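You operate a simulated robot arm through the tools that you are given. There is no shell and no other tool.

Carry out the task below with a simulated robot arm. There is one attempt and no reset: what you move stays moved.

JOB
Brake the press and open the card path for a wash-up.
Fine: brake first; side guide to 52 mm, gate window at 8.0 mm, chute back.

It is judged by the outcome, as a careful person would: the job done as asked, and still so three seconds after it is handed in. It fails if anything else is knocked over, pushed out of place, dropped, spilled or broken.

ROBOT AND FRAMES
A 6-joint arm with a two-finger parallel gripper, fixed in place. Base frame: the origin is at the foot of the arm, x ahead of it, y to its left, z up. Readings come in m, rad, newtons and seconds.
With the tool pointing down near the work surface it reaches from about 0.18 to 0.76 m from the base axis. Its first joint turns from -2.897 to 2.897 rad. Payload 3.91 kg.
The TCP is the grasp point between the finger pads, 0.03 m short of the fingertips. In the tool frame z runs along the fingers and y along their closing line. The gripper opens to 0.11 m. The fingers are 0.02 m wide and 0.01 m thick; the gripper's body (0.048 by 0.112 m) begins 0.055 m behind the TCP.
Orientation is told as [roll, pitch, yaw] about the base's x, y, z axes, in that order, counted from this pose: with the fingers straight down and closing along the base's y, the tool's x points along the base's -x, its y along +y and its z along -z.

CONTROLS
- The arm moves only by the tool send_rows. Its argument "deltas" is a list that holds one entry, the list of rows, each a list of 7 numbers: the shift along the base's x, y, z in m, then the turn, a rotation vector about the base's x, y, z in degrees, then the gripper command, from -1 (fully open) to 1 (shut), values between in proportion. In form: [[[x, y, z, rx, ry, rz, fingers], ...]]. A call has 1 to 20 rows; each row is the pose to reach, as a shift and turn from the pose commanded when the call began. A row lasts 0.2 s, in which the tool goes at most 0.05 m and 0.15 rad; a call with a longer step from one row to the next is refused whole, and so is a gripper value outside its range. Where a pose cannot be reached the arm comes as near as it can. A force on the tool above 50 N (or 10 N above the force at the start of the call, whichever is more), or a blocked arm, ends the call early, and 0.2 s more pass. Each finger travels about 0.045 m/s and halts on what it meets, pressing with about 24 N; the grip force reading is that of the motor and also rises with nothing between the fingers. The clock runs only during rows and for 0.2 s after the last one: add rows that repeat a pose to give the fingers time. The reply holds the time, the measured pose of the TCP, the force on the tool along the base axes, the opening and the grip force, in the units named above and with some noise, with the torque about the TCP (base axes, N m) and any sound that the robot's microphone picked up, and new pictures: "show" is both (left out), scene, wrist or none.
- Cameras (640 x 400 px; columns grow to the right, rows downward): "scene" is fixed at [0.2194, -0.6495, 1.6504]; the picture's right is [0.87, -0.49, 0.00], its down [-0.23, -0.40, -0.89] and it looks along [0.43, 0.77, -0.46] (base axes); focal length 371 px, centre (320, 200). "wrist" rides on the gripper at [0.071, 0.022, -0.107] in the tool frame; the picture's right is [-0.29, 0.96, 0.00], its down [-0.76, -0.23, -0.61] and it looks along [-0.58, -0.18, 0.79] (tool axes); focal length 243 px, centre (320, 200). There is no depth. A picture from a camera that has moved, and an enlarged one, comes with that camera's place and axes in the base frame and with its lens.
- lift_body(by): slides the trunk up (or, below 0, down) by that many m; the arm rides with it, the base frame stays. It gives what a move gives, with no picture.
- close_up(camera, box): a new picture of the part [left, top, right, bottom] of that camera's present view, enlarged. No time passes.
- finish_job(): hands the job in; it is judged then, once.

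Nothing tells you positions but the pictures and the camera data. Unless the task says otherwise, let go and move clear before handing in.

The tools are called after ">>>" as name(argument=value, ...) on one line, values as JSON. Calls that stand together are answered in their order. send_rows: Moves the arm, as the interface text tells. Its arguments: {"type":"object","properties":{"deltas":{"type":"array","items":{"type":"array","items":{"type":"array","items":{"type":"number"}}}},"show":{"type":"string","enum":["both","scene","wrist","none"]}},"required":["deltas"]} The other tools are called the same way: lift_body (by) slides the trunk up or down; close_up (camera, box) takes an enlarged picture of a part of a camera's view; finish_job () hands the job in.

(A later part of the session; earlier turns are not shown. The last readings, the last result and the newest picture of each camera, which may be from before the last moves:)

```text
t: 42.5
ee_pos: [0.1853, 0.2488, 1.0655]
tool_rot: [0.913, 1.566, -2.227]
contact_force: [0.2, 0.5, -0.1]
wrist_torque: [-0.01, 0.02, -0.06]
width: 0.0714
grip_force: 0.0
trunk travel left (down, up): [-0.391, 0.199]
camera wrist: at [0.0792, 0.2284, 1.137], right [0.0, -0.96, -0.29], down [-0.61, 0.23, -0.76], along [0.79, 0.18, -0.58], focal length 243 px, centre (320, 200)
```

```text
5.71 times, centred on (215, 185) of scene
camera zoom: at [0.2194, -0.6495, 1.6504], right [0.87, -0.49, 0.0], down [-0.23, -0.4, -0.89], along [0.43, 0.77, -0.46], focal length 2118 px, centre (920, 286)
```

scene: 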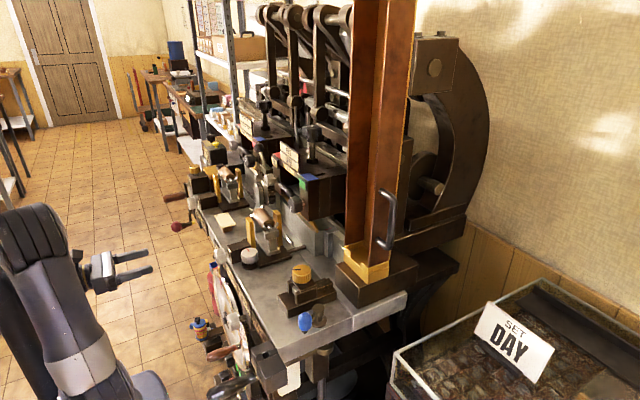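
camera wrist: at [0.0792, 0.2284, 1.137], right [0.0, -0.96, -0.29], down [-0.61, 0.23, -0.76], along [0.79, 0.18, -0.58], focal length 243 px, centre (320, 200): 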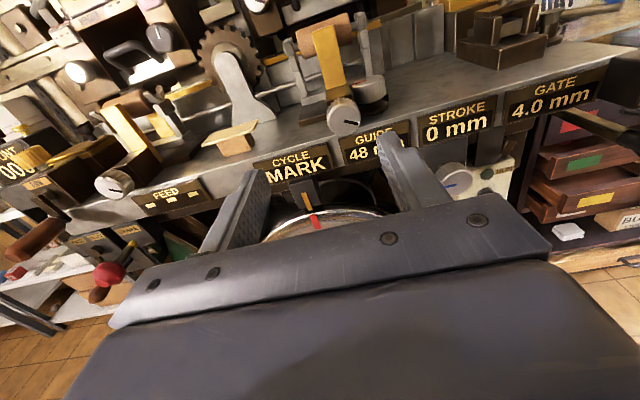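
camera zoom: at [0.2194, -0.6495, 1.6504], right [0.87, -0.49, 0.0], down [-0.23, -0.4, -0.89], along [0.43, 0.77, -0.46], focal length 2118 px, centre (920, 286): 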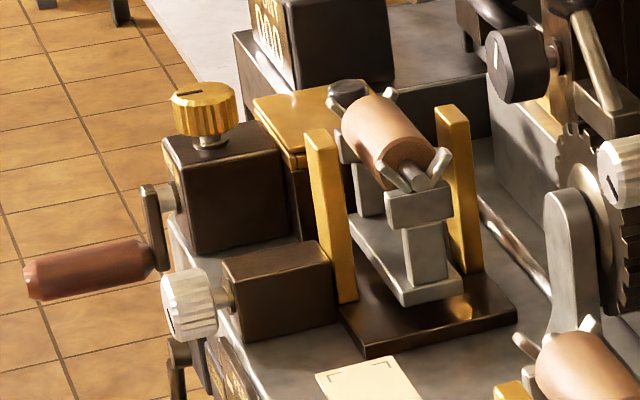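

The dark link bar behind station 1 runs along x at y≈0.195, in line with the red-marked knob and the GUIDE plate. Station 2 has no such bar, so the red-marked knob is most likely the side guide adjuster. I'll check whether the displays can be read from the scene camera while working.

>>> close_up(camera="scene", box=[255, 290, 287, 330])

>>> close_up(camera="scene", box=[225, 255, 257, 300])

>>> close_up(camera="scene", box=[270, 255, 350, 315])

>>> lift_body(by=0.16)

```text
10.00 times, centred on (271, 310) of scene
camera zoom: at [0.2194, -0.6495, 1.6504], right [0.87, -0.49, 0.0], down [-0.23, -0.4, -0.89], along [0.43, 0.77, -0.46], focal length 3707 px, centre (810, -900)
```

zoom: 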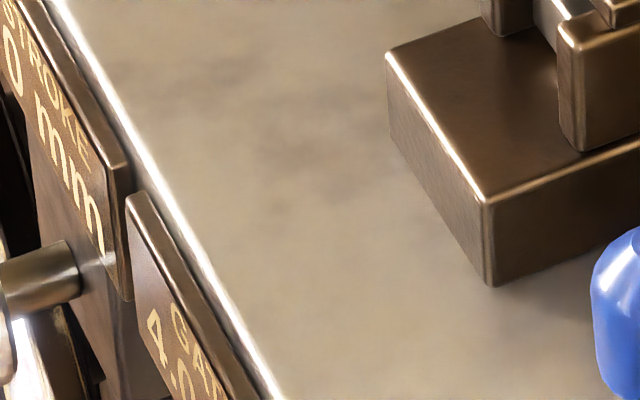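

```text
8.89 times, centred on (241, 278) of scene
camera zoom: at [0.2194, -0.6495, 1.6504], right [0.87, -0.49, 0.0], down [-0.23, -0.4, -0.89], along [0.43, 0.77, -0.46], focal length 3295 px, centre (1022, -489)
```

zoom: 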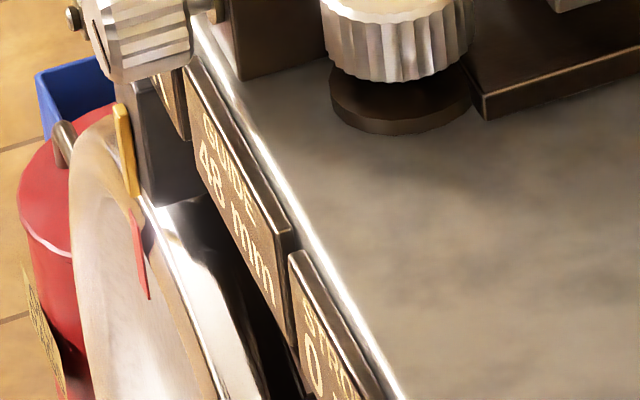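

```text
6.67 times, centred on (310, 285) of scene
camera zoom: at [0.2194, -0.6495, 1.6504], right [0.87, -0.49, 0.0], down [-0.23, -0.4, -0.89], along [0.43, 0.77, -0.46], focal length 2472 px, centre (387, -367)
```

zoom: 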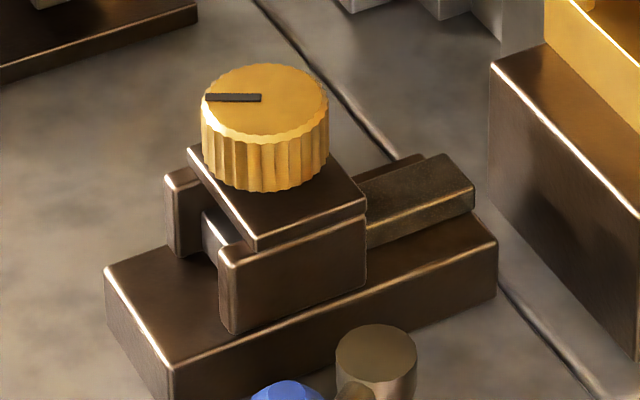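

```text
t: 44.3
ee_pos: [0.186, 0.2507, 1.2249]
tool_rot: [0.994, 1.567, -2.148]
contact_force: [-0.4, 0.4, 0.6]
wrist_torque: [0.0, -0.02, -0.02]
width: 0.0715
grip_force: 0.0
trunk travel left (down, up): [-0.551, 0.039]
```

The displays are readable from the scene camera. I'll do the gate knob next, since it's unobstructed, with its top near (0.518, -0.023, 1.104). First I'll bring the tool back to pointing straight down.

>>> send_rows(deltas=[[[0.005, 0, 0.01, 0, 8.2, 0, -0.3], [0.01, 0, 0.02, 0, 16.4, 0, -0.3], [0.015, 0, 0.03, 0, 24.6, 0, -0.3], [0.02, 0, 0.04, 0, 32.8, 0, -0.3], [0.03, 0, 0.05, 0, 41, 0, -0.3], [0.04, 0, 0.06, 0, 49.2, 0, -0.3], [0.05, 0, 0.06, 0, 57.4, 0, -0.3], [0.06, 0, 0.06, 0, 65.6, 0, -0.3], [0.07, 0, 0.06, 0, 73.8, 0, -0.3], [0.08, 0, 0.06, 0, 82, 0, -0.3], [0.09, 0, 0.06, 0, 90, 0, -0.3], [0.09, 0, 0.06, 0, 90, 0, -0.3]]], show="none")

```text
t: 46.9
ee_pos: [0.2768, 0.2501, 1.2863]
tool_rot: [-0.004, -0.005, -3.137]
contact_force: [0.4, 0.0, -0.4]
wrist_torque: [0.0, 0.02, 0.02]
width: 0.0714
grip_force: 0.1
trunk travel left (down, up): [-0.551, 0.039]
```

>>> send_rows(deltas=[[[0, -0.04, 0, 0, 0, -8.2, -0.3], [0, -0.08, 0, 0, 0, -16.4, -0.3], [0, -0.12, 0, 0, 0, -24.6, -0.3], [0, -0.16, 0, 0, 0, -32.8, -0.3], [0.01, -0.2, 0, 0, 0, -41, -0.3], [0.03, -0.24, 0, 0, 0, -49.2, -0.3], [0.06, -0.273, 0, 0, 0, -57.4, -0.3], [0.1, -0.273, 0, 0, 0, -65.6, -0.3], [0.14, -0.273, 0, 0, 0, -73.8, -0.3], [0.18, -0.273, -0.01, 0, 0, -82, -0.3], [0.22, -0.273, -0.03, 0, 0, -90, -0.3], [0.241, -0.273, -0.06, 0, 0, -90, -0.3], [0.241, -0.273, -0.06, 0, 0, -90, -0.3]]], show="both")

```text
t: 49.7
ee_pos: [0.5186, -0.0237, 1.2263]
tool_rot: [-0.001, -0.001, 1.573]
contact_force: [0.7, -0.3, 0.3]
wrist_torque: [-0.01, 0.01, -0.02]
width: 0.0716
grip_force: 0.0
trunk travel left (down, up): [-0.551, 0.039]
camera wrist: at [0.497, -0.094, 1.3342], right [-0.96, 0.29, 0.0], down [0.23, 0.76, 0.61], along [0.18, 0.58, -0.79], focal length 243 px, centre (320, 200)
```

scene: 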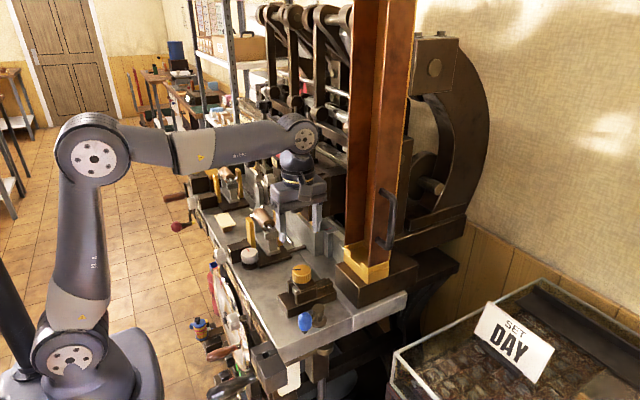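
wrist: 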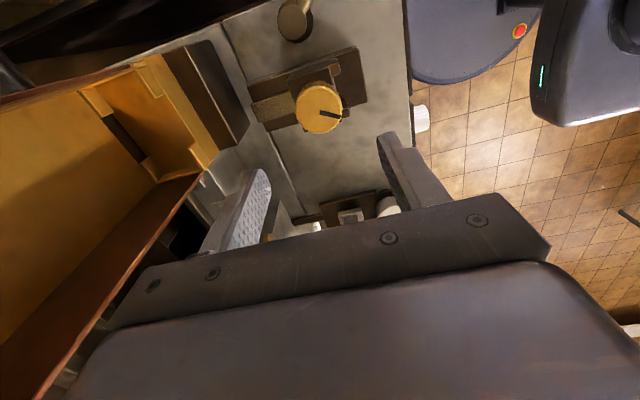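

>>> close_up(camera="wrist", box=[270, 50, 370, 150])

>>> close_up(camera="wrist", box=[0, 30, 280, 240])

>>> close_up(camera="scene", box=[255, 160, 365, 310])

```text
4.00 times, centred on (320, 100) of wrist
camera zoom: at [0.497, -0.094, 1.3342], right [-0.96, 0.29, 0.0], down [0.23, 0.76, 0.61], along [0.18, 0.58, -0.79], focal length 970 px, centre (320, 600)
```

zoom: 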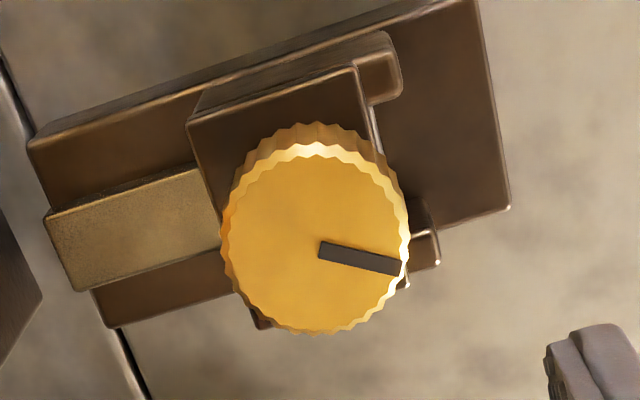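

```text
1.90 times, centred on (140, 135) of wrist
camera zoom: at [0.497, -0.094, 1.3342], right [-0.96, 0.29, 0.0], down [0.23, 0.76, 0.61], along [0.18, 0.58, -0.79], focal length 462 px, centre (663, 324)
```

zoom: 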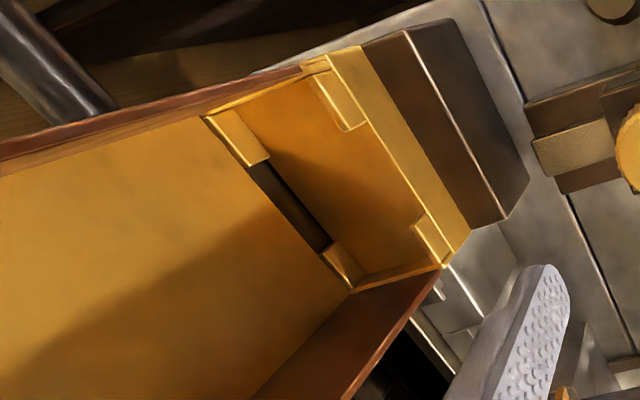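

```text
2.67 times, centred on (310, 235) of scene
camera zoom: at [0.2194, -0.6495, 1.6504], right [0.87, -0.49, 0.0], down [-0.23, -0.4, -0.89], along [0.43, 0.77, -0.46], focal length 989 px, centre (347, 107)
```

zoom: 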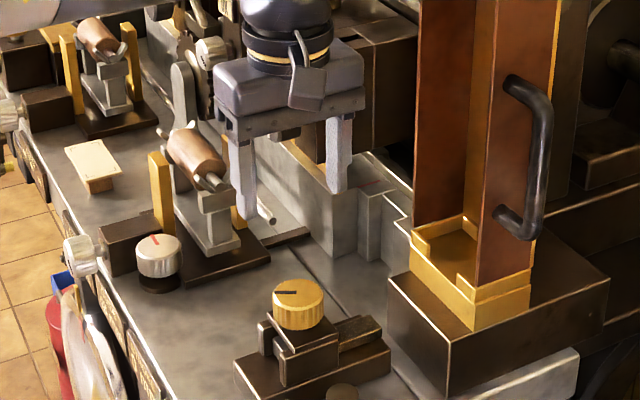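

The gate knob centre is at about (0.519, -0.0255), 44 mm across, with its top near z 1.104. I'll lower the open fingers around it, keeping the tips above the plate underneath.

>>> send_rows(deltas=[[[0, -0.002, -0.03, 0, 0, 0, -0.3], [0, -0.002, -0.06, 0, 0, 0, -0.3], [0, -0.002, -0.085, 0, 0, 0, -0.3], [0, -0.002, -0.105, 0, 0, 0, -0.3], [0, -0.002, -0.105, 0, 0, 0, -0.3]]], show="both")

>>> close_up(camera="scene", box=[265, 215, 355, 315])

>>> close_up(camera="wrist", box=[180, 100, 480, 260])

```text
t: 50.9
ee_pos: [0.516, -0.0246, 1.1201]
tool_rot: [-0.001, -0.004, 1.573]
contact_force: [-1.1, 0.4, -0.4]
wrist_torque: [0.0, 0.04, -0.03]
width: 0.0715
grip_force: 0.0
trunk travel left (down, up): [-0.551, 0.039]
camera wrist: at [0.4944, -0.0957, 1.2265], right [-0.96, 0.29, 0.0], down [0.23, 0.76, 0.61], along [0.18, 0.58, -0.79], focal length 243 px, centre (320, 200)
```

scene: 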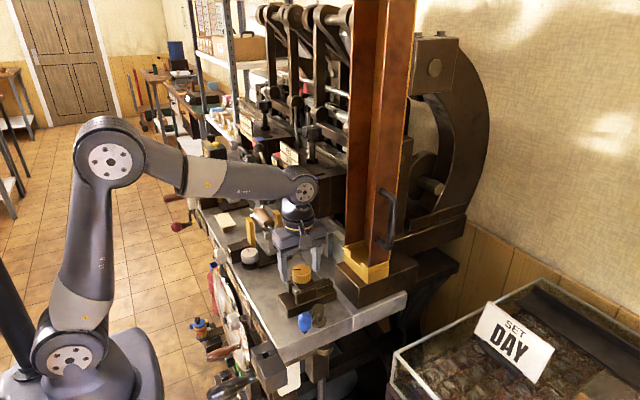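
wrist: 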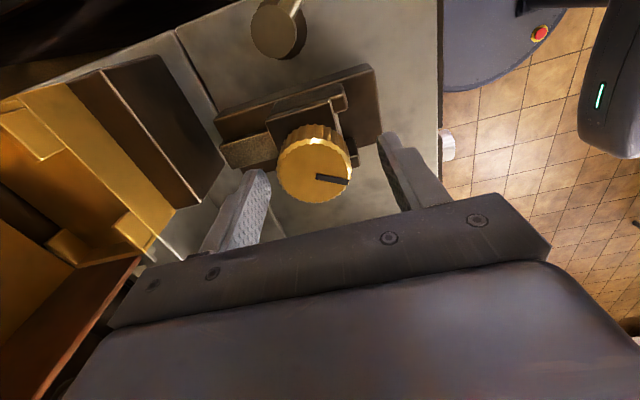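

```text
4.00 times, centred on (310, 265) of scene
camera zoom: at [0.2194, -0.6495, 1.6504], right [0.87, -0.49, 0.0], down [-0.23, -0.4, -0.89], along [0.43, 0.77, -0.46], focal length 1483 px, centre (360, -60)
```

zoom: 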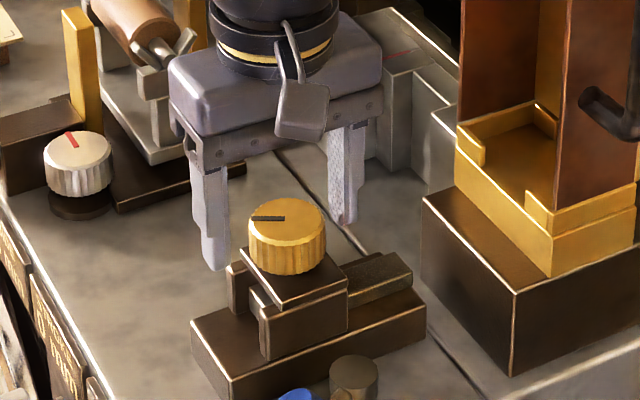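

```text
2.13 times, centred on (330, 180) of wrist
camera zoom: at [0.4944, -0.0957, 1.2265], right [-0.96, 0.29, 0.0], down [0.23, 0.76, 0.61], along [0.18, 0.58, -0.79], focal length 518 px, centre (299, 243)
```

zoom: 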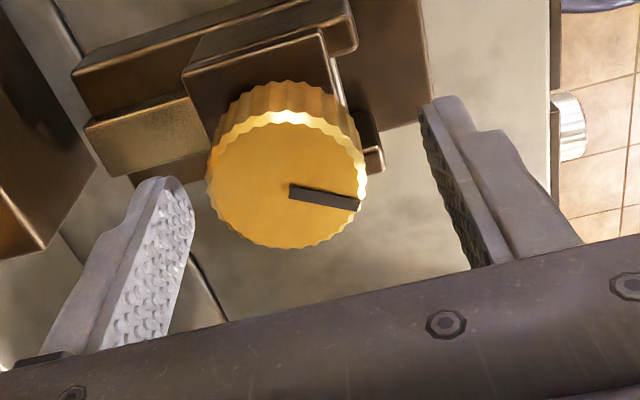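

The fingers straddle the knob within a few millimetres. I'll fine-tune the position, lower slightly and close.

>>> send_rows(deltas=[[[0.003, -0.002, -0.003, 0, 0, 0, -0.3], [0.003, -0.002, -0.003, 0, 0, 0, 0.1], [0.003, -0.002, -0.003, 0, 0, 0, 1], [0.003, -0.002, -0.003, 0, 0, 0, 1], [0.003, -0.002, -0.003, 0, 0, 0, 1]]], show="both")

>>> close_up(camera="scene", box=[265, 215, 355, 315])

>>> close_up(camera="wrist", box=[180, 100, 480, 260])

```text
t: 52.1
ee_pos: [0.519, -0.0268, 1.1177]
tool_rot: [-0.002, -0.004, 1.572]
contact_force: [-1.4, -0.5, -0.1]
wrist_torque: [0.01, 0.23, -0.03]
width: 0.0433
grip_force: 44.7
trunk travel left (down, up): [-0.551, 0.039]
camera wrist: at [0.4979, -0.0981, 1.2237], right [-0.96, 0.29, 0.0], down [0.23, 0.76, 0.61], along [0.18, 0.58, -0.79], focal length 243 px, centre (320, 200)
```

scene: 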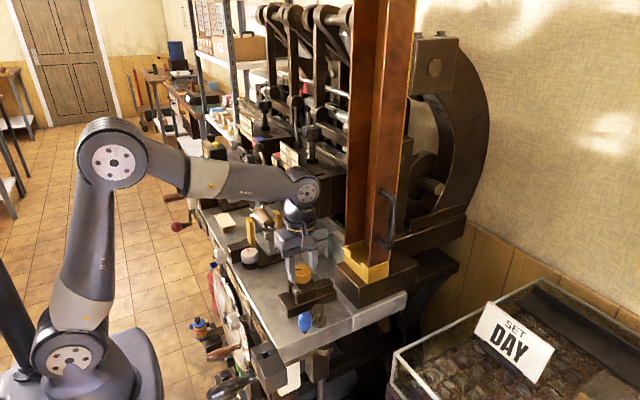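
wrist: 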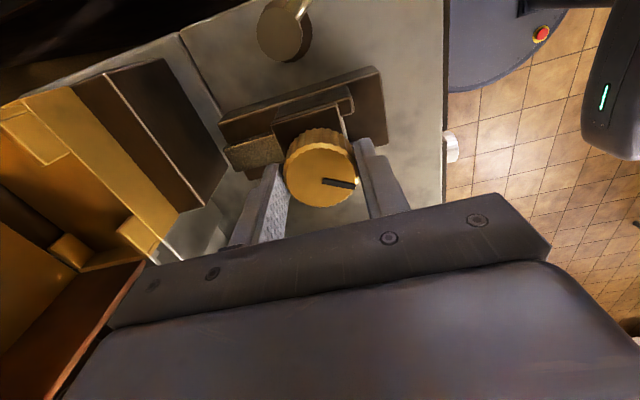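

```text
4.00 times, centred on (310, 265) of scene
camera zoom: at [0.2194, -0.6495, 1.6504], right [0.87, -0.49, 0.0], down [-0.23, -0.4, -0.89], along [0.43, 0.77, -0.46], focal length 1483 px, centre (360, -60)
```

zoom: 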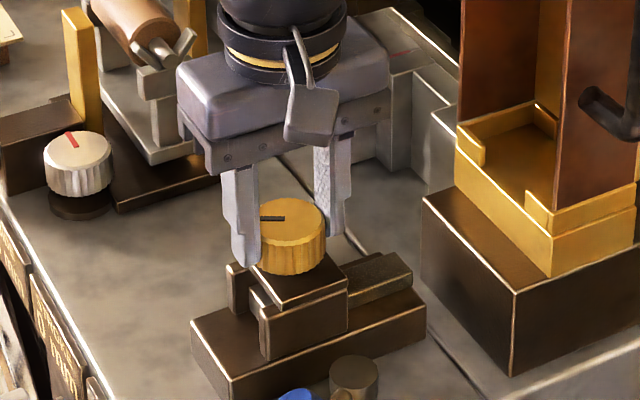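

```text
2.13 times, centred on (330, 180) of wrist
camera zoom: at [0.4979, -0.0981, 1.2237], right [-0.96, 0.29, 0.0], down [0.23, 0.76, 0.61], along [0.18, 0.58, -0.79], focal length 518 px, centre (299, 243)
```

zoom: 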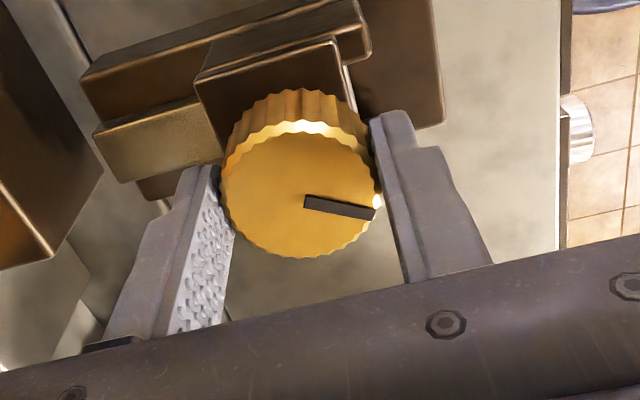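

Gripped squarely at 43 mm. I'll make a small counter-clockwise test turn of 16° and read the GATE display.

>>> send_rows(deltas=[[[0, 0, 0, 0, 0, 8, 1], [0, 0, 0, 0, 0, 16, 1], [0, 0, 0, 0, 0, 16, 1]]], show="scene")

>>> close_up(camera="scene", box=[258, 300, 298, 345])

>>> close_up(camera="scene", box=[265, 215, 355, 315])

```text
t: 52.9
ee_pos: [0.5193, -0.0275, 1.1161]
tool_rot: [0.0, -0.004, 1.854]
contact_force: [-2.5, 1.4, -7.5]
wrist_torque: [-0.36, -0.45, 0.01]
width: 0.0436
grip_force: 45.2
trunk travel left (down, up): [-0.551, 0.039]
```

scene: 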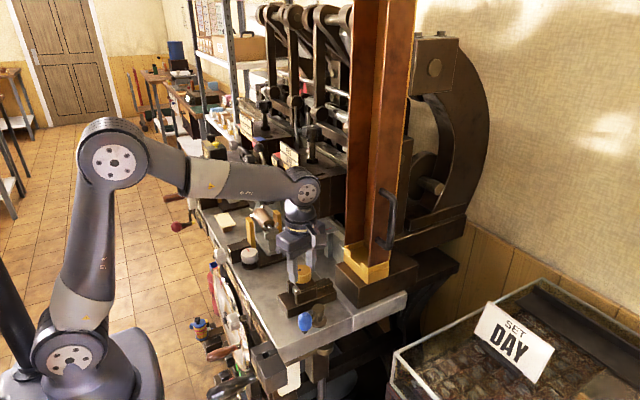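

```text
8.89 times, centred on (278, 322) of scene
camera zoom: at [0.2194, -0.6495, 1.6504], right [0.87, -0.49, 0.0], down [-0.23, -0.4, -0.89], along [0.43, 0.77, -0.46], focal length 3295 px, centre (693, -889)
```

zoom: 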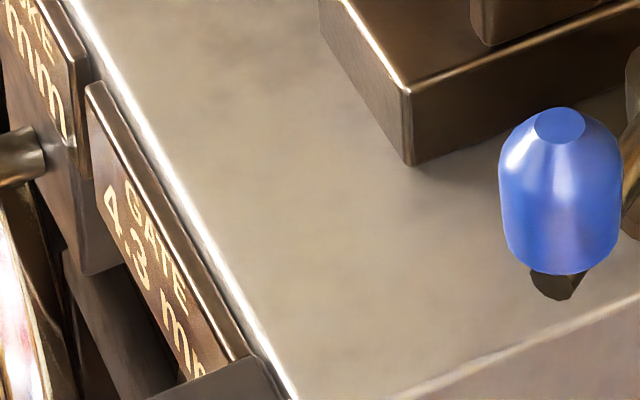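

```text
4.00 times, centred on (310, 265) of scene
camera zoom: at [0.2194, -0.6495, 1.6504], right [0.87, -0.49, 0.0], down [-0.23, -0.4, -0.89], along [0.43, 0.77, -0.46], focal length 1483 px, centre (360, -60)
```

zoom: 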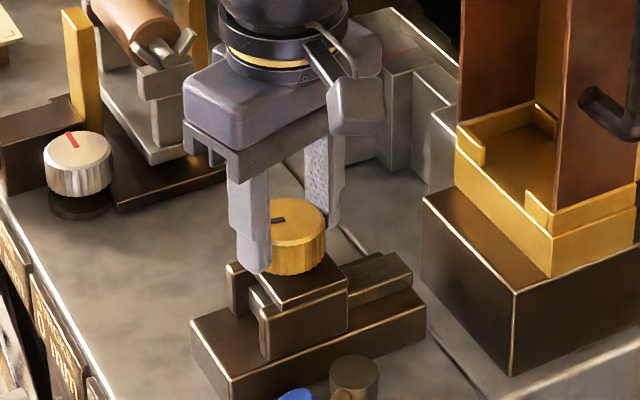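

The GATE display went from 4.0 to 4.3 for 16° counter-clockwise, so it's the right knob and direction, at roughly 0.02 mm per degree. I'll continue turning.

>>> send_rows(deltas=[[[0, 0, 0, 0, 0, 8, 1], [0, 0, 0, 0, 0, 16, 1], [0, 0, 0, 0, 0, 24, 1], [0, 0, 0, 0, 0, 32, 1], [0, 0, 0, 0, 0, 40, 1], [0, 0, 0, 0, 0, 48, 1], [0, 0, 0, 0, 0, 56, 1], [0, 0, 0, 0, 0, 64, 1], [0, 0, 0, 0, 0, 64, 1]]], show="scene")

>>> close_up(camera="scene", box=[258, 300, 298, 345])

>>> close_up(camera="scene", box=[265, 215, 355, 315])

```text
t: 54.9
ee_pos: [0.5207, -0.0245, 1.1176]
tool_rot: [0.005, -0.001, 2.964]
contact_force: [3.9, -6.3, -7.5]
wrist_torque: [0.24, 0.98, 0.0]
width: 0.0434
grip_force: 45.1
out of reach, approached as far as the arm can: row 8, 9
trunk travel left (down, up): [-0.551, 0.039]
```

scene: 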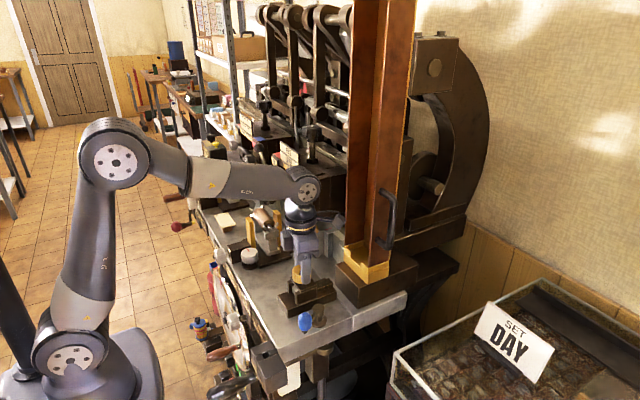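

```text
8.89 times, centred on (278, 322) of scene
camera zoom: at [0.2194, -0.6495, 1.6504], right [0.87, -0.49, 0.0], down [-0.23, -0.4, -0.89], along [0.43, 0.77, -0.46], focal length 3295 px, centre (693, -889)
```

zoom: 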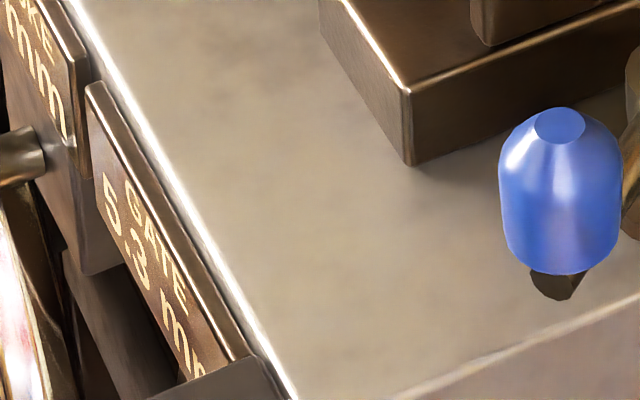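

```text
4.00 times, centred on (310, 265) of scene
camera zoom: at [0.2194, -0.6495, 1.6504], right [0.87, -0.49, 0.0], down [-0.23, -0.4, -0.89], along [0.43, 0.77, -0.46], focal length 1483 px, centre (360, -60)
```

zoom: 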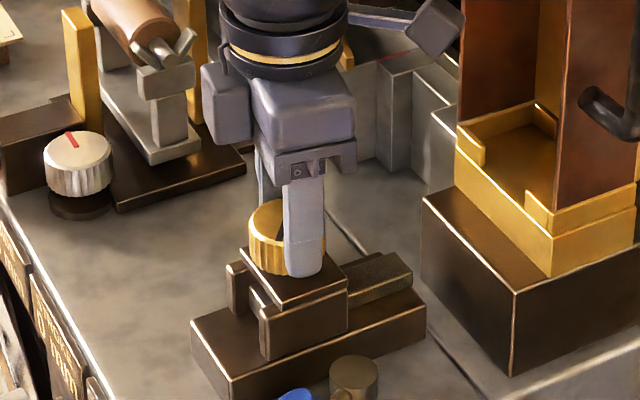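

GATE reads 5.3 mm after 80°, so about 6 mm per turn and roughly 160° more to go. The wrist is near its limit, so I'll release, rotate back around the knob and regrip.

>>> send_rows(deltas=[[[0, 0, 0, 0, 0, 0, 0.3], [0, 0, 0, 0, 0, 0, -0.3], [0, 0, 0, 0, 0, 0, -0.3], [-0.0005, -0.001, 0, 0, 0, -8, -0.3], [-0.0005, -0.001, 0, 0, 0, -16, -0.3], [-0.0005, -0.001, 0, 0, 0, -24, -0.3], [-0.0005, -0.001, 0, 0, 0, -32, -0.3], [-0.0005, -0.001, 0, 0, 0, -40, -0.3], [-0.0005, -0.001, 0, 0, 0, -48, -0.3], [-0.0005, -0.001, 0, 0, 0, -56, -0.3], [-0.0005, -0.001, 0, 0, 0, -64, -0.3], [-0.0005, -0.001, 0, 0, 0, -72, -0.3], [-0.0005, -0.001, 0, 0, 0, -80, -0.3], [-0.0005, -0.001, 0, 0, 0, -88, -0.3], [-0.0005, -0.001, 0, 0, 0, -96, -0.3], [-0.0005, -0.001, 0, 0, 0, -104, -0.3], [-0.0005, -0.001, 0, 0, 0, -112, -0.3], [-0.0005, -0.001, 0, 0, 0, -120, -0.3], [-0.0005, -0.001, 0, 0, 0, -128, -0.3], [-0.0005, -0.001, 0, 0, 0, -128, -0.3]]], show="scene")

>>> close_up(camera="scene", box=[258, 300, 298, 345])

>>> close_up(camera="scene", box=[265, 215, 355, 315])

```text
t: 59.1
ee_pos: [0.5204, -0.0248, 1.1181]
tool_rot: [-0.003, -0.001, 0.735]
contact_force: [-0.3, -0.4, -0.9]
wrist_torque: [-0.01, -0.02, 0.0]
width: 0.0717
grip_force: 0.1
trunk travel left (down, up): [-0.551, 0.039]
```

scene: 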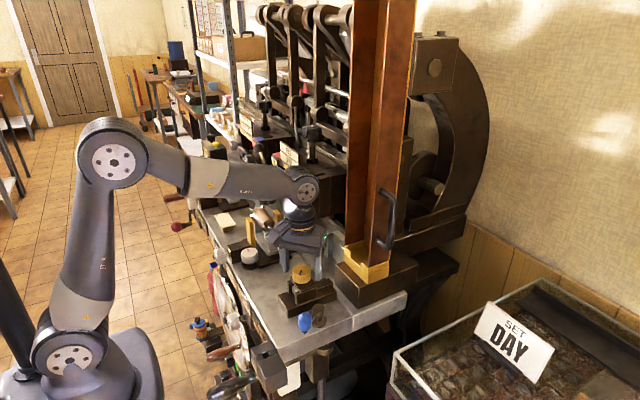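

```text
8.89 times, centred on (278, 322) of scene
camera zoom: at [0.2194, -0.6495, 1.6504], right [0.87, -0.49, 0.0], down [-0.23, -0.4, -0.89], along [0.43, 0.77, -0.46], focal length 3295 px, centre (693, -889)
```

zoom: 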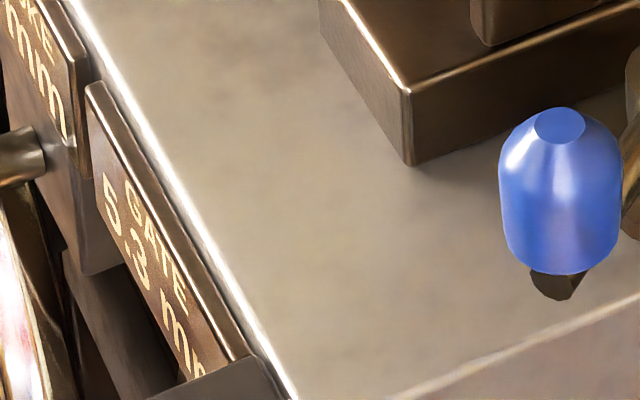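

```text
4.00 times, centred on (310, 265) of scene
camera zoom: at [0.2194, -0.6495, 1.6504], right [0.87, -0.49, 0.0], down [-0.23, -0.4, -0.89], along [0.43, 0.77, -0.46], focal length 1483 px, centre (360, -60)
```

zoom: 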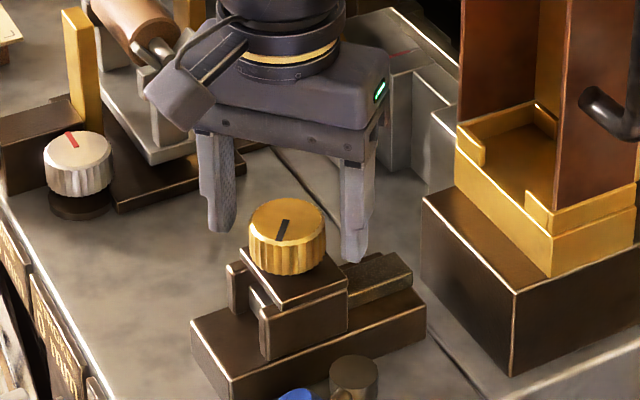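

Still 5.3 mm after releasing. I'll rotate back a bit more, regrip, then turn counter-clockwise again.

>>> send_rows(deltas=[[[-0.0005, -0.001, -0.001, 0, 0, -8, -0.3], [-0.0005, -0.001, -0.001, 0, 0, -16, -0.3], [-0.0005, -0.001, -0.001, 0, 0, -24, -0.3], [-0.0005, -0.001, -0.001, 0, 0, -32, -0.3], [-0.0005, -0.001, -0.001, 0, 0, -38, -0.3], [-0.0005, -0.001, -0.001, 0, 0, -38, -0.3], [-0.0005, -0.001, -0.001, 0, 0, -38, 0.1], [-0.0005, -0.001, -0.001, 0, 0, -38, 1], [-0.0005, -0.001, -0.001, 0, 0, -38, 1], [-0.0005, -0.001, -0.001, 0, 0, -38, 1]]], show="wrist")

>>> close_up(camera="scene", box=[265, 215, 355, 315])

>>> close_up(camera="scene", box=[258, 300, 298, 345])

```text
t: 61.3
ee_pos: [0.5189, -0.0264, 1.1164]
tool_rot: [-0.003, -0.002, 0.073]
contact_force: [-0.5, 0.7, -0.1]
wrist_torque: [0.2, -0.03, -0.02]
width: 0.0432
grip_force: 45.0
trunk travel left (down, up): [-0.551, 0.039]
camera wrist: at [0.4467, -0.0084, 1.2232], right [0.22, 0.98, 0.0], down [0.77, -0.17, 0.61], along [0.59, -0.13, -0.79], focal length 243 px, centre (320, 200)
```

wrist: 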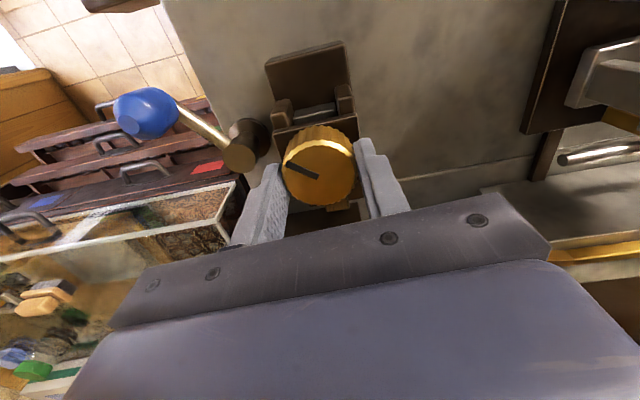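

```text
4.00 times, centred on (310, 265) of scene
camera zoom: at [0.2194, -0.6495, 1.6504], right [0.87, -0.49, 0.0], down [-0.23, -0.4, -0.89], along [0.43, 0.77, -0.46], focal length 1483 px, centre (360, -60)
```

zoom: 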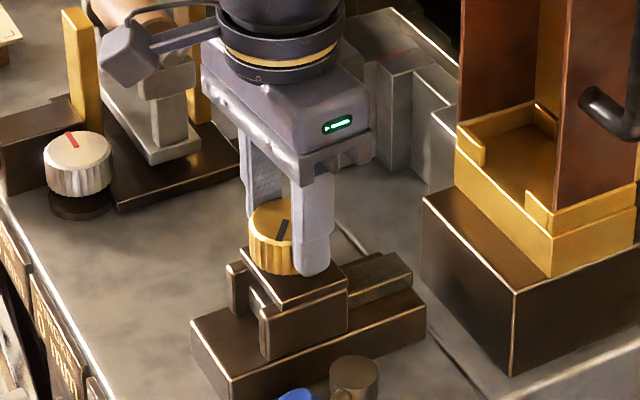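

```text
8.89 times, centred on (278, 322) of scene
camera zoom: at [0.2194, -0.6495, 1.6504], right [0.87, -0.49, 0.0], down [-0.23, -0.4, -0.89], along [0.43, 0.77, -0.46], focal length 3295 px, centre (693, -889)
```

zoom: 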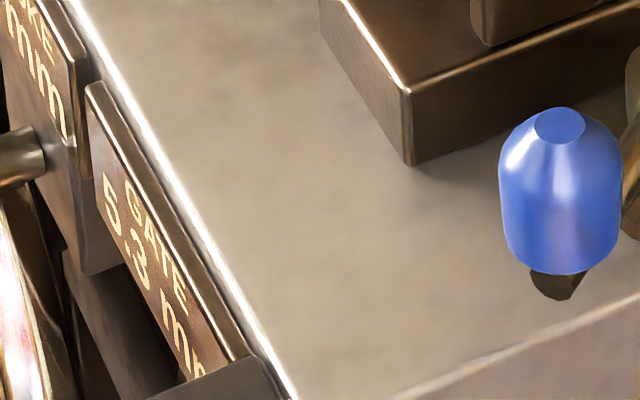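

>>> send_rows(deltas=[[[0, 0, 0, 0, 0, 8, 1], [0, 0, 0, 0, 0, 16, 1], [0, 0, 0, 0, 0, 24, 1], [0, 0, 0, 0, 0, 32, 1], [0, 0, 0, 0, 0, 40, 1], [0, 0, 0, 0, 0, 48, 1], [0, 0, 0, 0, 0, 56, 1], [0, 0, 0, 0, 0, 64, 1], [0, 0, 0, 0, 0, 72, 1], [0, 0, 0, 0, 0, 80, 1], [0, 0, 0, 0, 0, 88, 1], [0, 0, 0, 0, 0, 96, 1], [0, 0, 0, 0, 0, 104, 1], [0, 0, 0, 0, 0, 112, 1], [0, 0, 0, 0, 0, 120, 1], [0, 0, 0, 0, 0, 128, 1], [0, 0, 0, 0, 0, 136, 1], [0, 0, 0, 0, 0, 144, 1], [0, 0, 0, 0, 0, 144, 1]]], show="scene")

>>> close_up(camera="scene", box=[258, 300, 298, 345])

>>> close_up(camera="scene", box=[265, 215, 355, 315])

```text
t: 65.3
ee_pos: [0.5189, -0.0239, 1.1168]
tool_rot: [-0.001, -0.003, 2.588]
contact_force: [-0.7, 3.4, -11.1]
wrist_torque: [0.62, 1.14, -0.02]
width: 0.0434
grip_force: 45.3
trunk travel left (down, up): [-0.551, 0.039]
```

scene: 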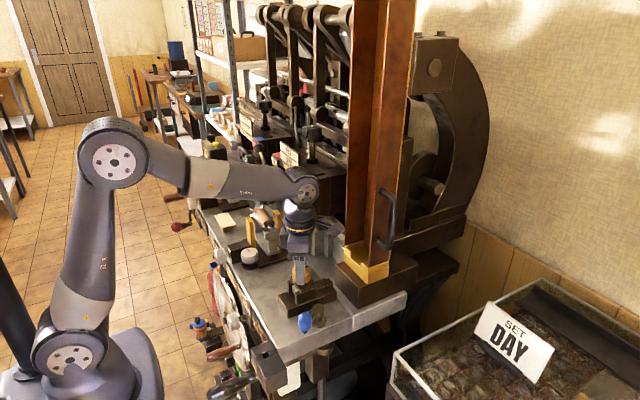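

```text
8.89 times, centred on (278, 322) of scene
camera zoom: at [0.2194, -0.6495, 1.6504], right [0.87, -0.49, 0.0], down [-0.23, -0.4, -0.89], along [0.43, 0.77, -0.46], focal length 3295 px, centre (693, -889)
```

zoom: 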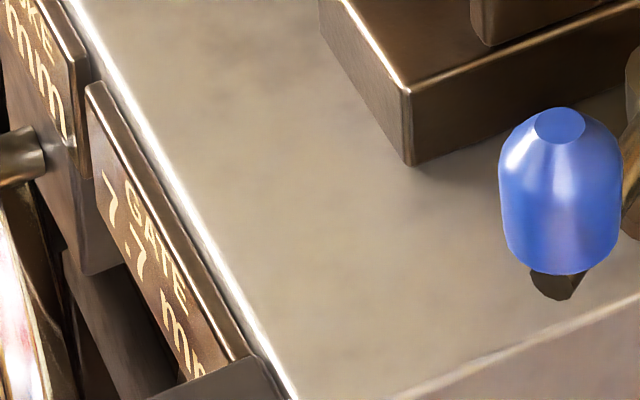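

```text
4.00 times, centred on (310, 265) of scene
camera zoom: at [0.2194, -0.6495, 1.6504], right [0.87, -0.49, 0.0], down [-0.23, -0.4, -0.89], along [0.43, 0.77, -0.46], focal length 1483 px, centre (360, -60)
```

zoom: 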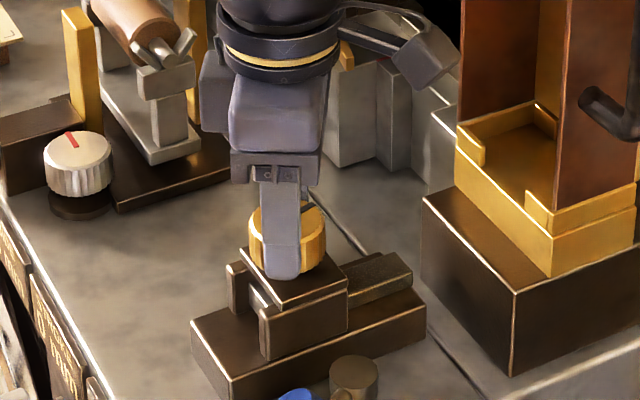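

It reads 7.7 mm, which fits 6 mm per turn, so another 16.2° should bring it to 8.0.

>>> send_rows(deltas=[[[0, 0, 0, 0, 0, 6, 1], [0, 0, 0, 0, 0, 12, 1], [0, 0, 0, 0, 0, 16.2, 1], [0, 0, 0, 0, 0, 16.2, 1]]], show="none")

>>> close_up(camera="scene", box=[258, 300, 298, 345])

```text
t: 66.3
ee_pos: [0.5199, -0.0242, 1.1169]
tool_rot: [0.001, -0.003, 2.869]
contact_force: [-4.9, 4.7, -21.2]
wrist_torque: [-0.22, -0.85, 0.03]
width: 0.0435
grip_force: 45.3
trunk travel left (down, up): [-0.551, 0.039]
```

```text
8.89 times, centred on (278, 322) of scene
camera zoom: at [0.2194, -0.6495, 1.6504], right [0.87, -0.49, 0.0], down [-0.23, -0.4, -0.89], along [0.43, 0.77, -0.46], focal length 3295 px, centre (693, -889)
```

zoom: 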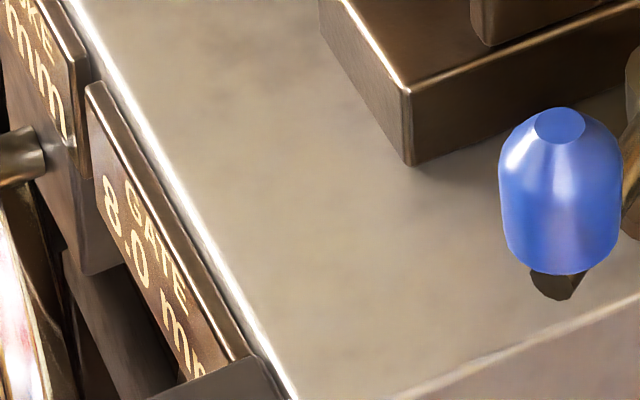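

GATE now reads 8.0 mm. I'll release gently, rise clear and re-check.

>>> send_rows(deltas=[[[0, 0, 0.0, 0, 0, 0, 0.5], [0, 0, 0, 0, 0, 0, -0.3], [0, 0, 0, 0, 0, 0, -0.3], [0, 0, 0, 0, 0, 0, -0.3], [0, 0, 0.04, 0, 0, 0, -0.3], [0, 0, 0.08, 0, 0, 0, -0.3], [0, 0, 0.12, 0, 0, 0, -0.3], [0, 0, 0.12, 0, 0, 0, -0.3]]], show="scene")

>>> close_up(camera="scene", box=[258, 300, 298, 345])

>>> close_up(camera="scene", box=[265, 215, 355, 315])

>>> close_up(camera="scene", box=[220, 200, 300, 280])

```text
t: 68.1
ee_pos: [0.5204, -0.026, 1.2376]
tool_rot: [-0.003, -0.003, 2.869]
contact_force: [0.7, 0.1, -0.9]
wrist_torque: [0.02, 0.01, 0.02]
width: 0.0713
grip_force: 0.1
trunk travel left (down, up): [-0.551, 0.039]
```

scene: 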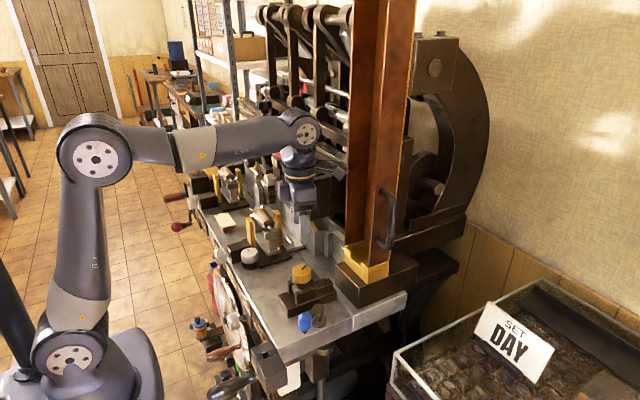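

```text
8.89 times, centred on (278, 322) of scene
camera zoom: at [0.2194, -0.6495, 1.6504], right [0.87, -0.49, 0.0], down [-0.23, -0.4, -0.89], along [0.43, 0.77, -0.46], focal length 3295 px, centre (693, -889)
```

zoom: 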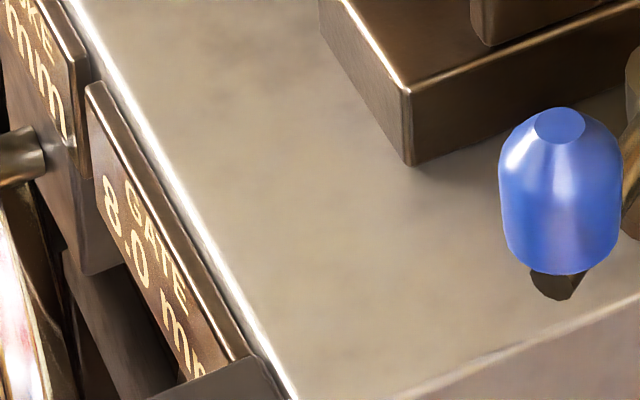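

```text
4.00 times, centred on (310, 265) of scene
camera zoom: at [0.2194, -0.6495, 1.6504], right [0.87, -0.49, 0.0], down [-0.23, -0.4, -0.89], along [0.43, 0.77, -0.46], focal length 1483 px, centre (360, -60)
```

zoom: 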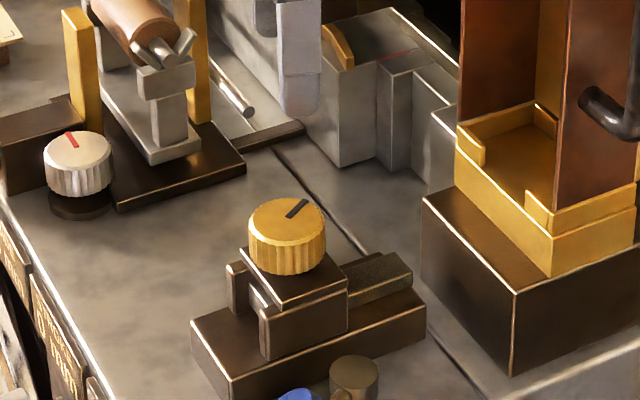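

```text
5.00 times, centred on (260, 240) of scene
camera zoom: at [0.2194, -0.6495, 1.6504], right [0.87, -0.49, 0.0], down [-0.23, -0.4, -0.89], along [0.43, 0.77, -0.46], focal length 1854 px, centre (620, 0)
```

zoom: 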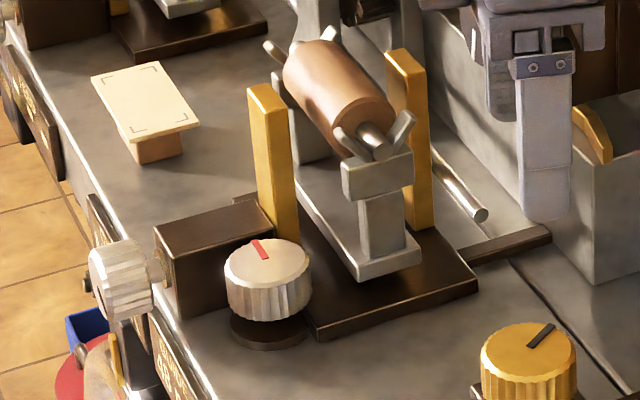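

The gate holds at 8.0 mm. Before touching the guide, I'll zoom in on station 1 to check for markings on the block and on the knob bases.

>>> close_up(camera="scene", box=[210, 235, 260, 275])

>>> close_up(camera="scene", box=[235, 240, 315, 300])

>>> close_up(camera="scene", box=[180, 195, 230, 235])

```text
10.00 times, centred on (235, 255) of scene
camera zoom: at [0.2194, -0.6495, 1.6504], right [0.87, -0.49, 0.0], down [-0.23, -0.4, -0.89], along [0.43, 0.77, -0.46], focal length 3707 px, centre (1170, -350)
```

zoom: 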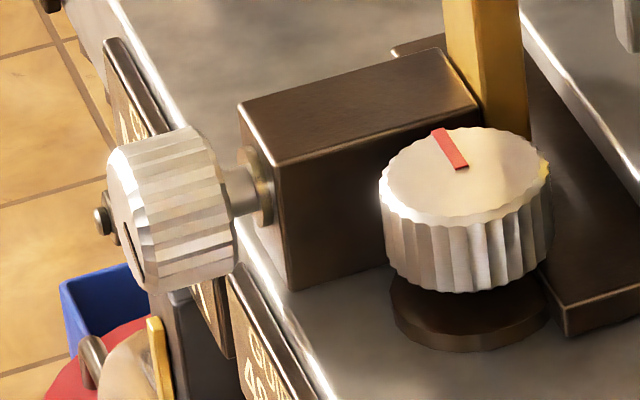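

```text
6.67 times, centred on (275, 270) of scene
camera zoom: at [0.2194, -0.6495, 1.6504], right [0.87, -0.49, 0.0], down [-0.23, -0.4, -0.89], along [0.43, 0.77, -0.46], focal length 2472 px, centre (620, -267)
```

zoom: 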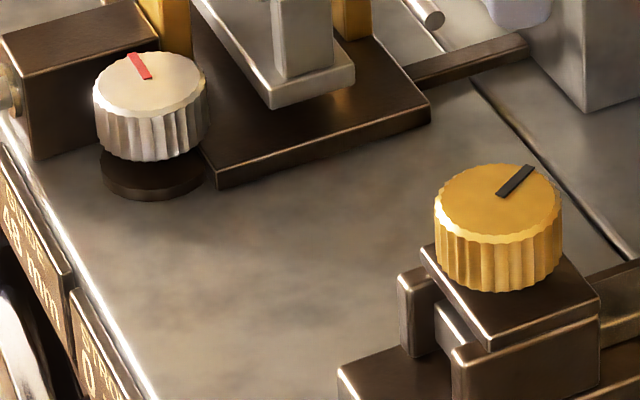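

```text
10.00 times, centred on (205, 215) of scene
camera zoom: at [0.2194, -0.6495, 1.6504], right [0.87, -0.49, 0.0], down [-0.23, -0.4, -0.89], along [0.43, 0.77, -0.46], focal length 3707 px, centre (1470, 50)
```

zoom: 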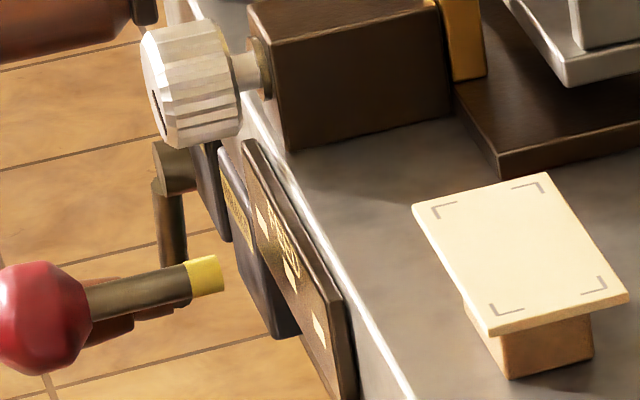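

The red-marked knob top is at about (0.4595, 0.1856, 1.044), 48 mm across, and hard against the brown block on its +y side. I'll get a closer view from the -y side to plan a collision-free grip.

>>> send_rows(deltas=[[[0, 0.01, 0.01, 0, 0, -8, -0.3], [-0.01, 0.03, 0.02, 0, 0, -16, -0.3], [-0.02, 0.05, 0.02, 0, 0, -24, -0.3], [-0.03, 0.07, 0.02, 0, 0, -32, -0.3], [-0.04, 0.09, 0.02, 0, 0, -40, -0.3], [-0.05, 0.11, 0.02, 0, 0, -48, -0.3], [-0.06, 0.13, 0.02, 0, 0, -56, -0.3], [-0.06, 0.14, 0.02, 0, 0, -64, -0.3], [-0.06, 0.14, 0.02, 0, 0, -74.4, -0.3], [-0.06, 0.14, 0.02, 0, 0, -74.4, -0.3]]], show="wrist")

```text
refused: row 9 steps farther than a row can; nothing moved
```

>>> send_rows(deltas=[[[0, 0.01, 0.01, 0, 0, -8, -0.3], [-0.01, 0.03, 0.02, 0, 0, -16, -0.3], [-0.02, 0.05, 0.02, 0, 0, -24, -0.3], [-0.03, 0.07, 0.02, 0, 0, -32, -0.3], [-0.04, 0.09, 0.02, 0, 0, -40, -0.3], [-0.05, 0.11, 0.02, 0, 0, -48, -0.3], [-0.06, 0.13, 0.02, 0, 0, -56, -0.3], [-0.06, 0.14, 0.02, 0, 0, -64, -0.3], [-0.06, 0.14, 0.02, 0, 0, -72, -0.3], [-0.06, 0.14, 0.02, 0, 0, -74.4, -0.3], [-0.06, 0.14, 0.02, 0, 0, -74.4, -0.3]]], show="wrist")

>>> close_up(camera="wrist", box=[220, 60, 420, 240])

```text
t: 70.5
ee_pos: [0.4589, 0.1144, 1.2565]
tool_rot: [-0.002, 0.0, 1.569]
contact_force: [-0.2, 0.1, 0.0]
wrist_torque: [-0.01, -0.02, 0.04]
width: 0.0715
grip_force: 0.0
trunk travel left (down, up): [-0.551, 0.039]
camera wrist: at [0.4376, 0.0437, 1.3635], right [-0.96, 0.29, 0.0], down [0.23, 0.76, 0.61], along [0.18, 0.58, -0.79], focal length 243 px, centre (320, 200)
```

wrist: 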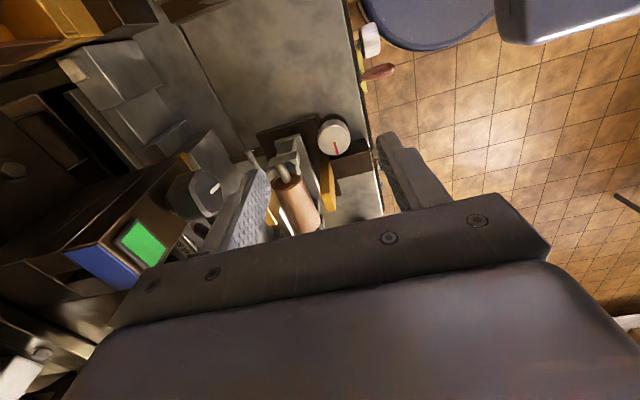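

```text
2.22 times, centred on (320, 150) of wrist
camera zoom: at [0.4376, 0.0437, 1.3635], right [-0.96, 0.29, 0.0], down [0.23, 0.76, 0.61], along [0.18, 0.58, -0.79], focal length 539 px, centre (320, 311)
```

zoom: 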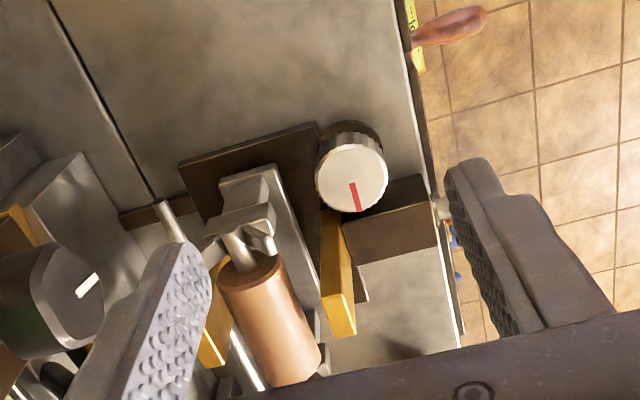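

>>> close_up(camera="wrist", box=[265, 100, 375, 180])

>>> close_up(camera="wrist", box=[150, 120, 280, 240])

```text
5.00 times, centred on (320, 140) of wrist
camera zoom: at [0.4376, 0.0437, 1.3635], right [-0.96, 0.29, 0.0], down [0.23, 0.76, 0.61], along [0.18, 0.58, -0.79], focal length 1213 px, centre (320, 500)
```

zoom: 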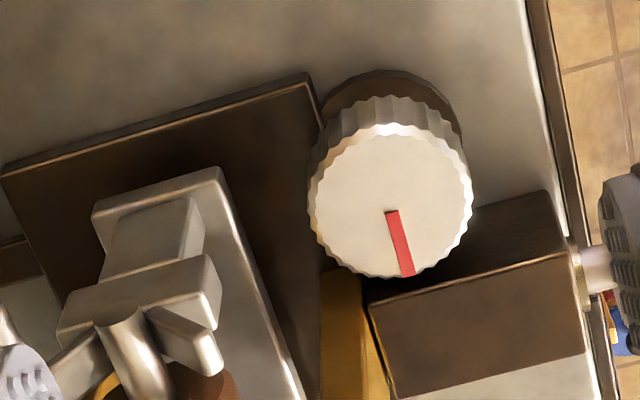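

```text
3.33 times, centred on (215, 180) of wrist
camera zoom: at [0.4376, 0.0437, 1.3635], right [-0.96, 0.29, 0.0], down [0.23, 0.76, 0.61], along [0.18, 0.58, -0.79], focal length 809 px, centre (670, 267)
```

zoom: 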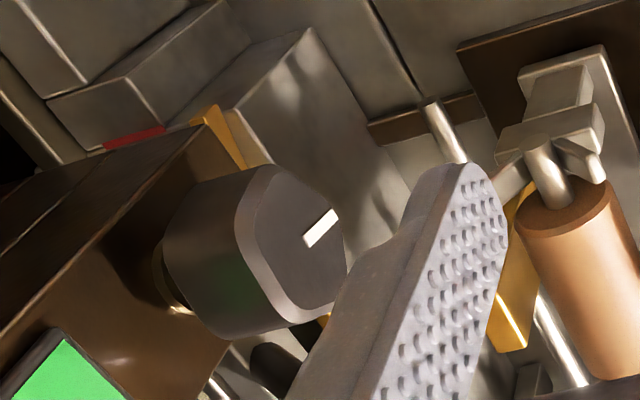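

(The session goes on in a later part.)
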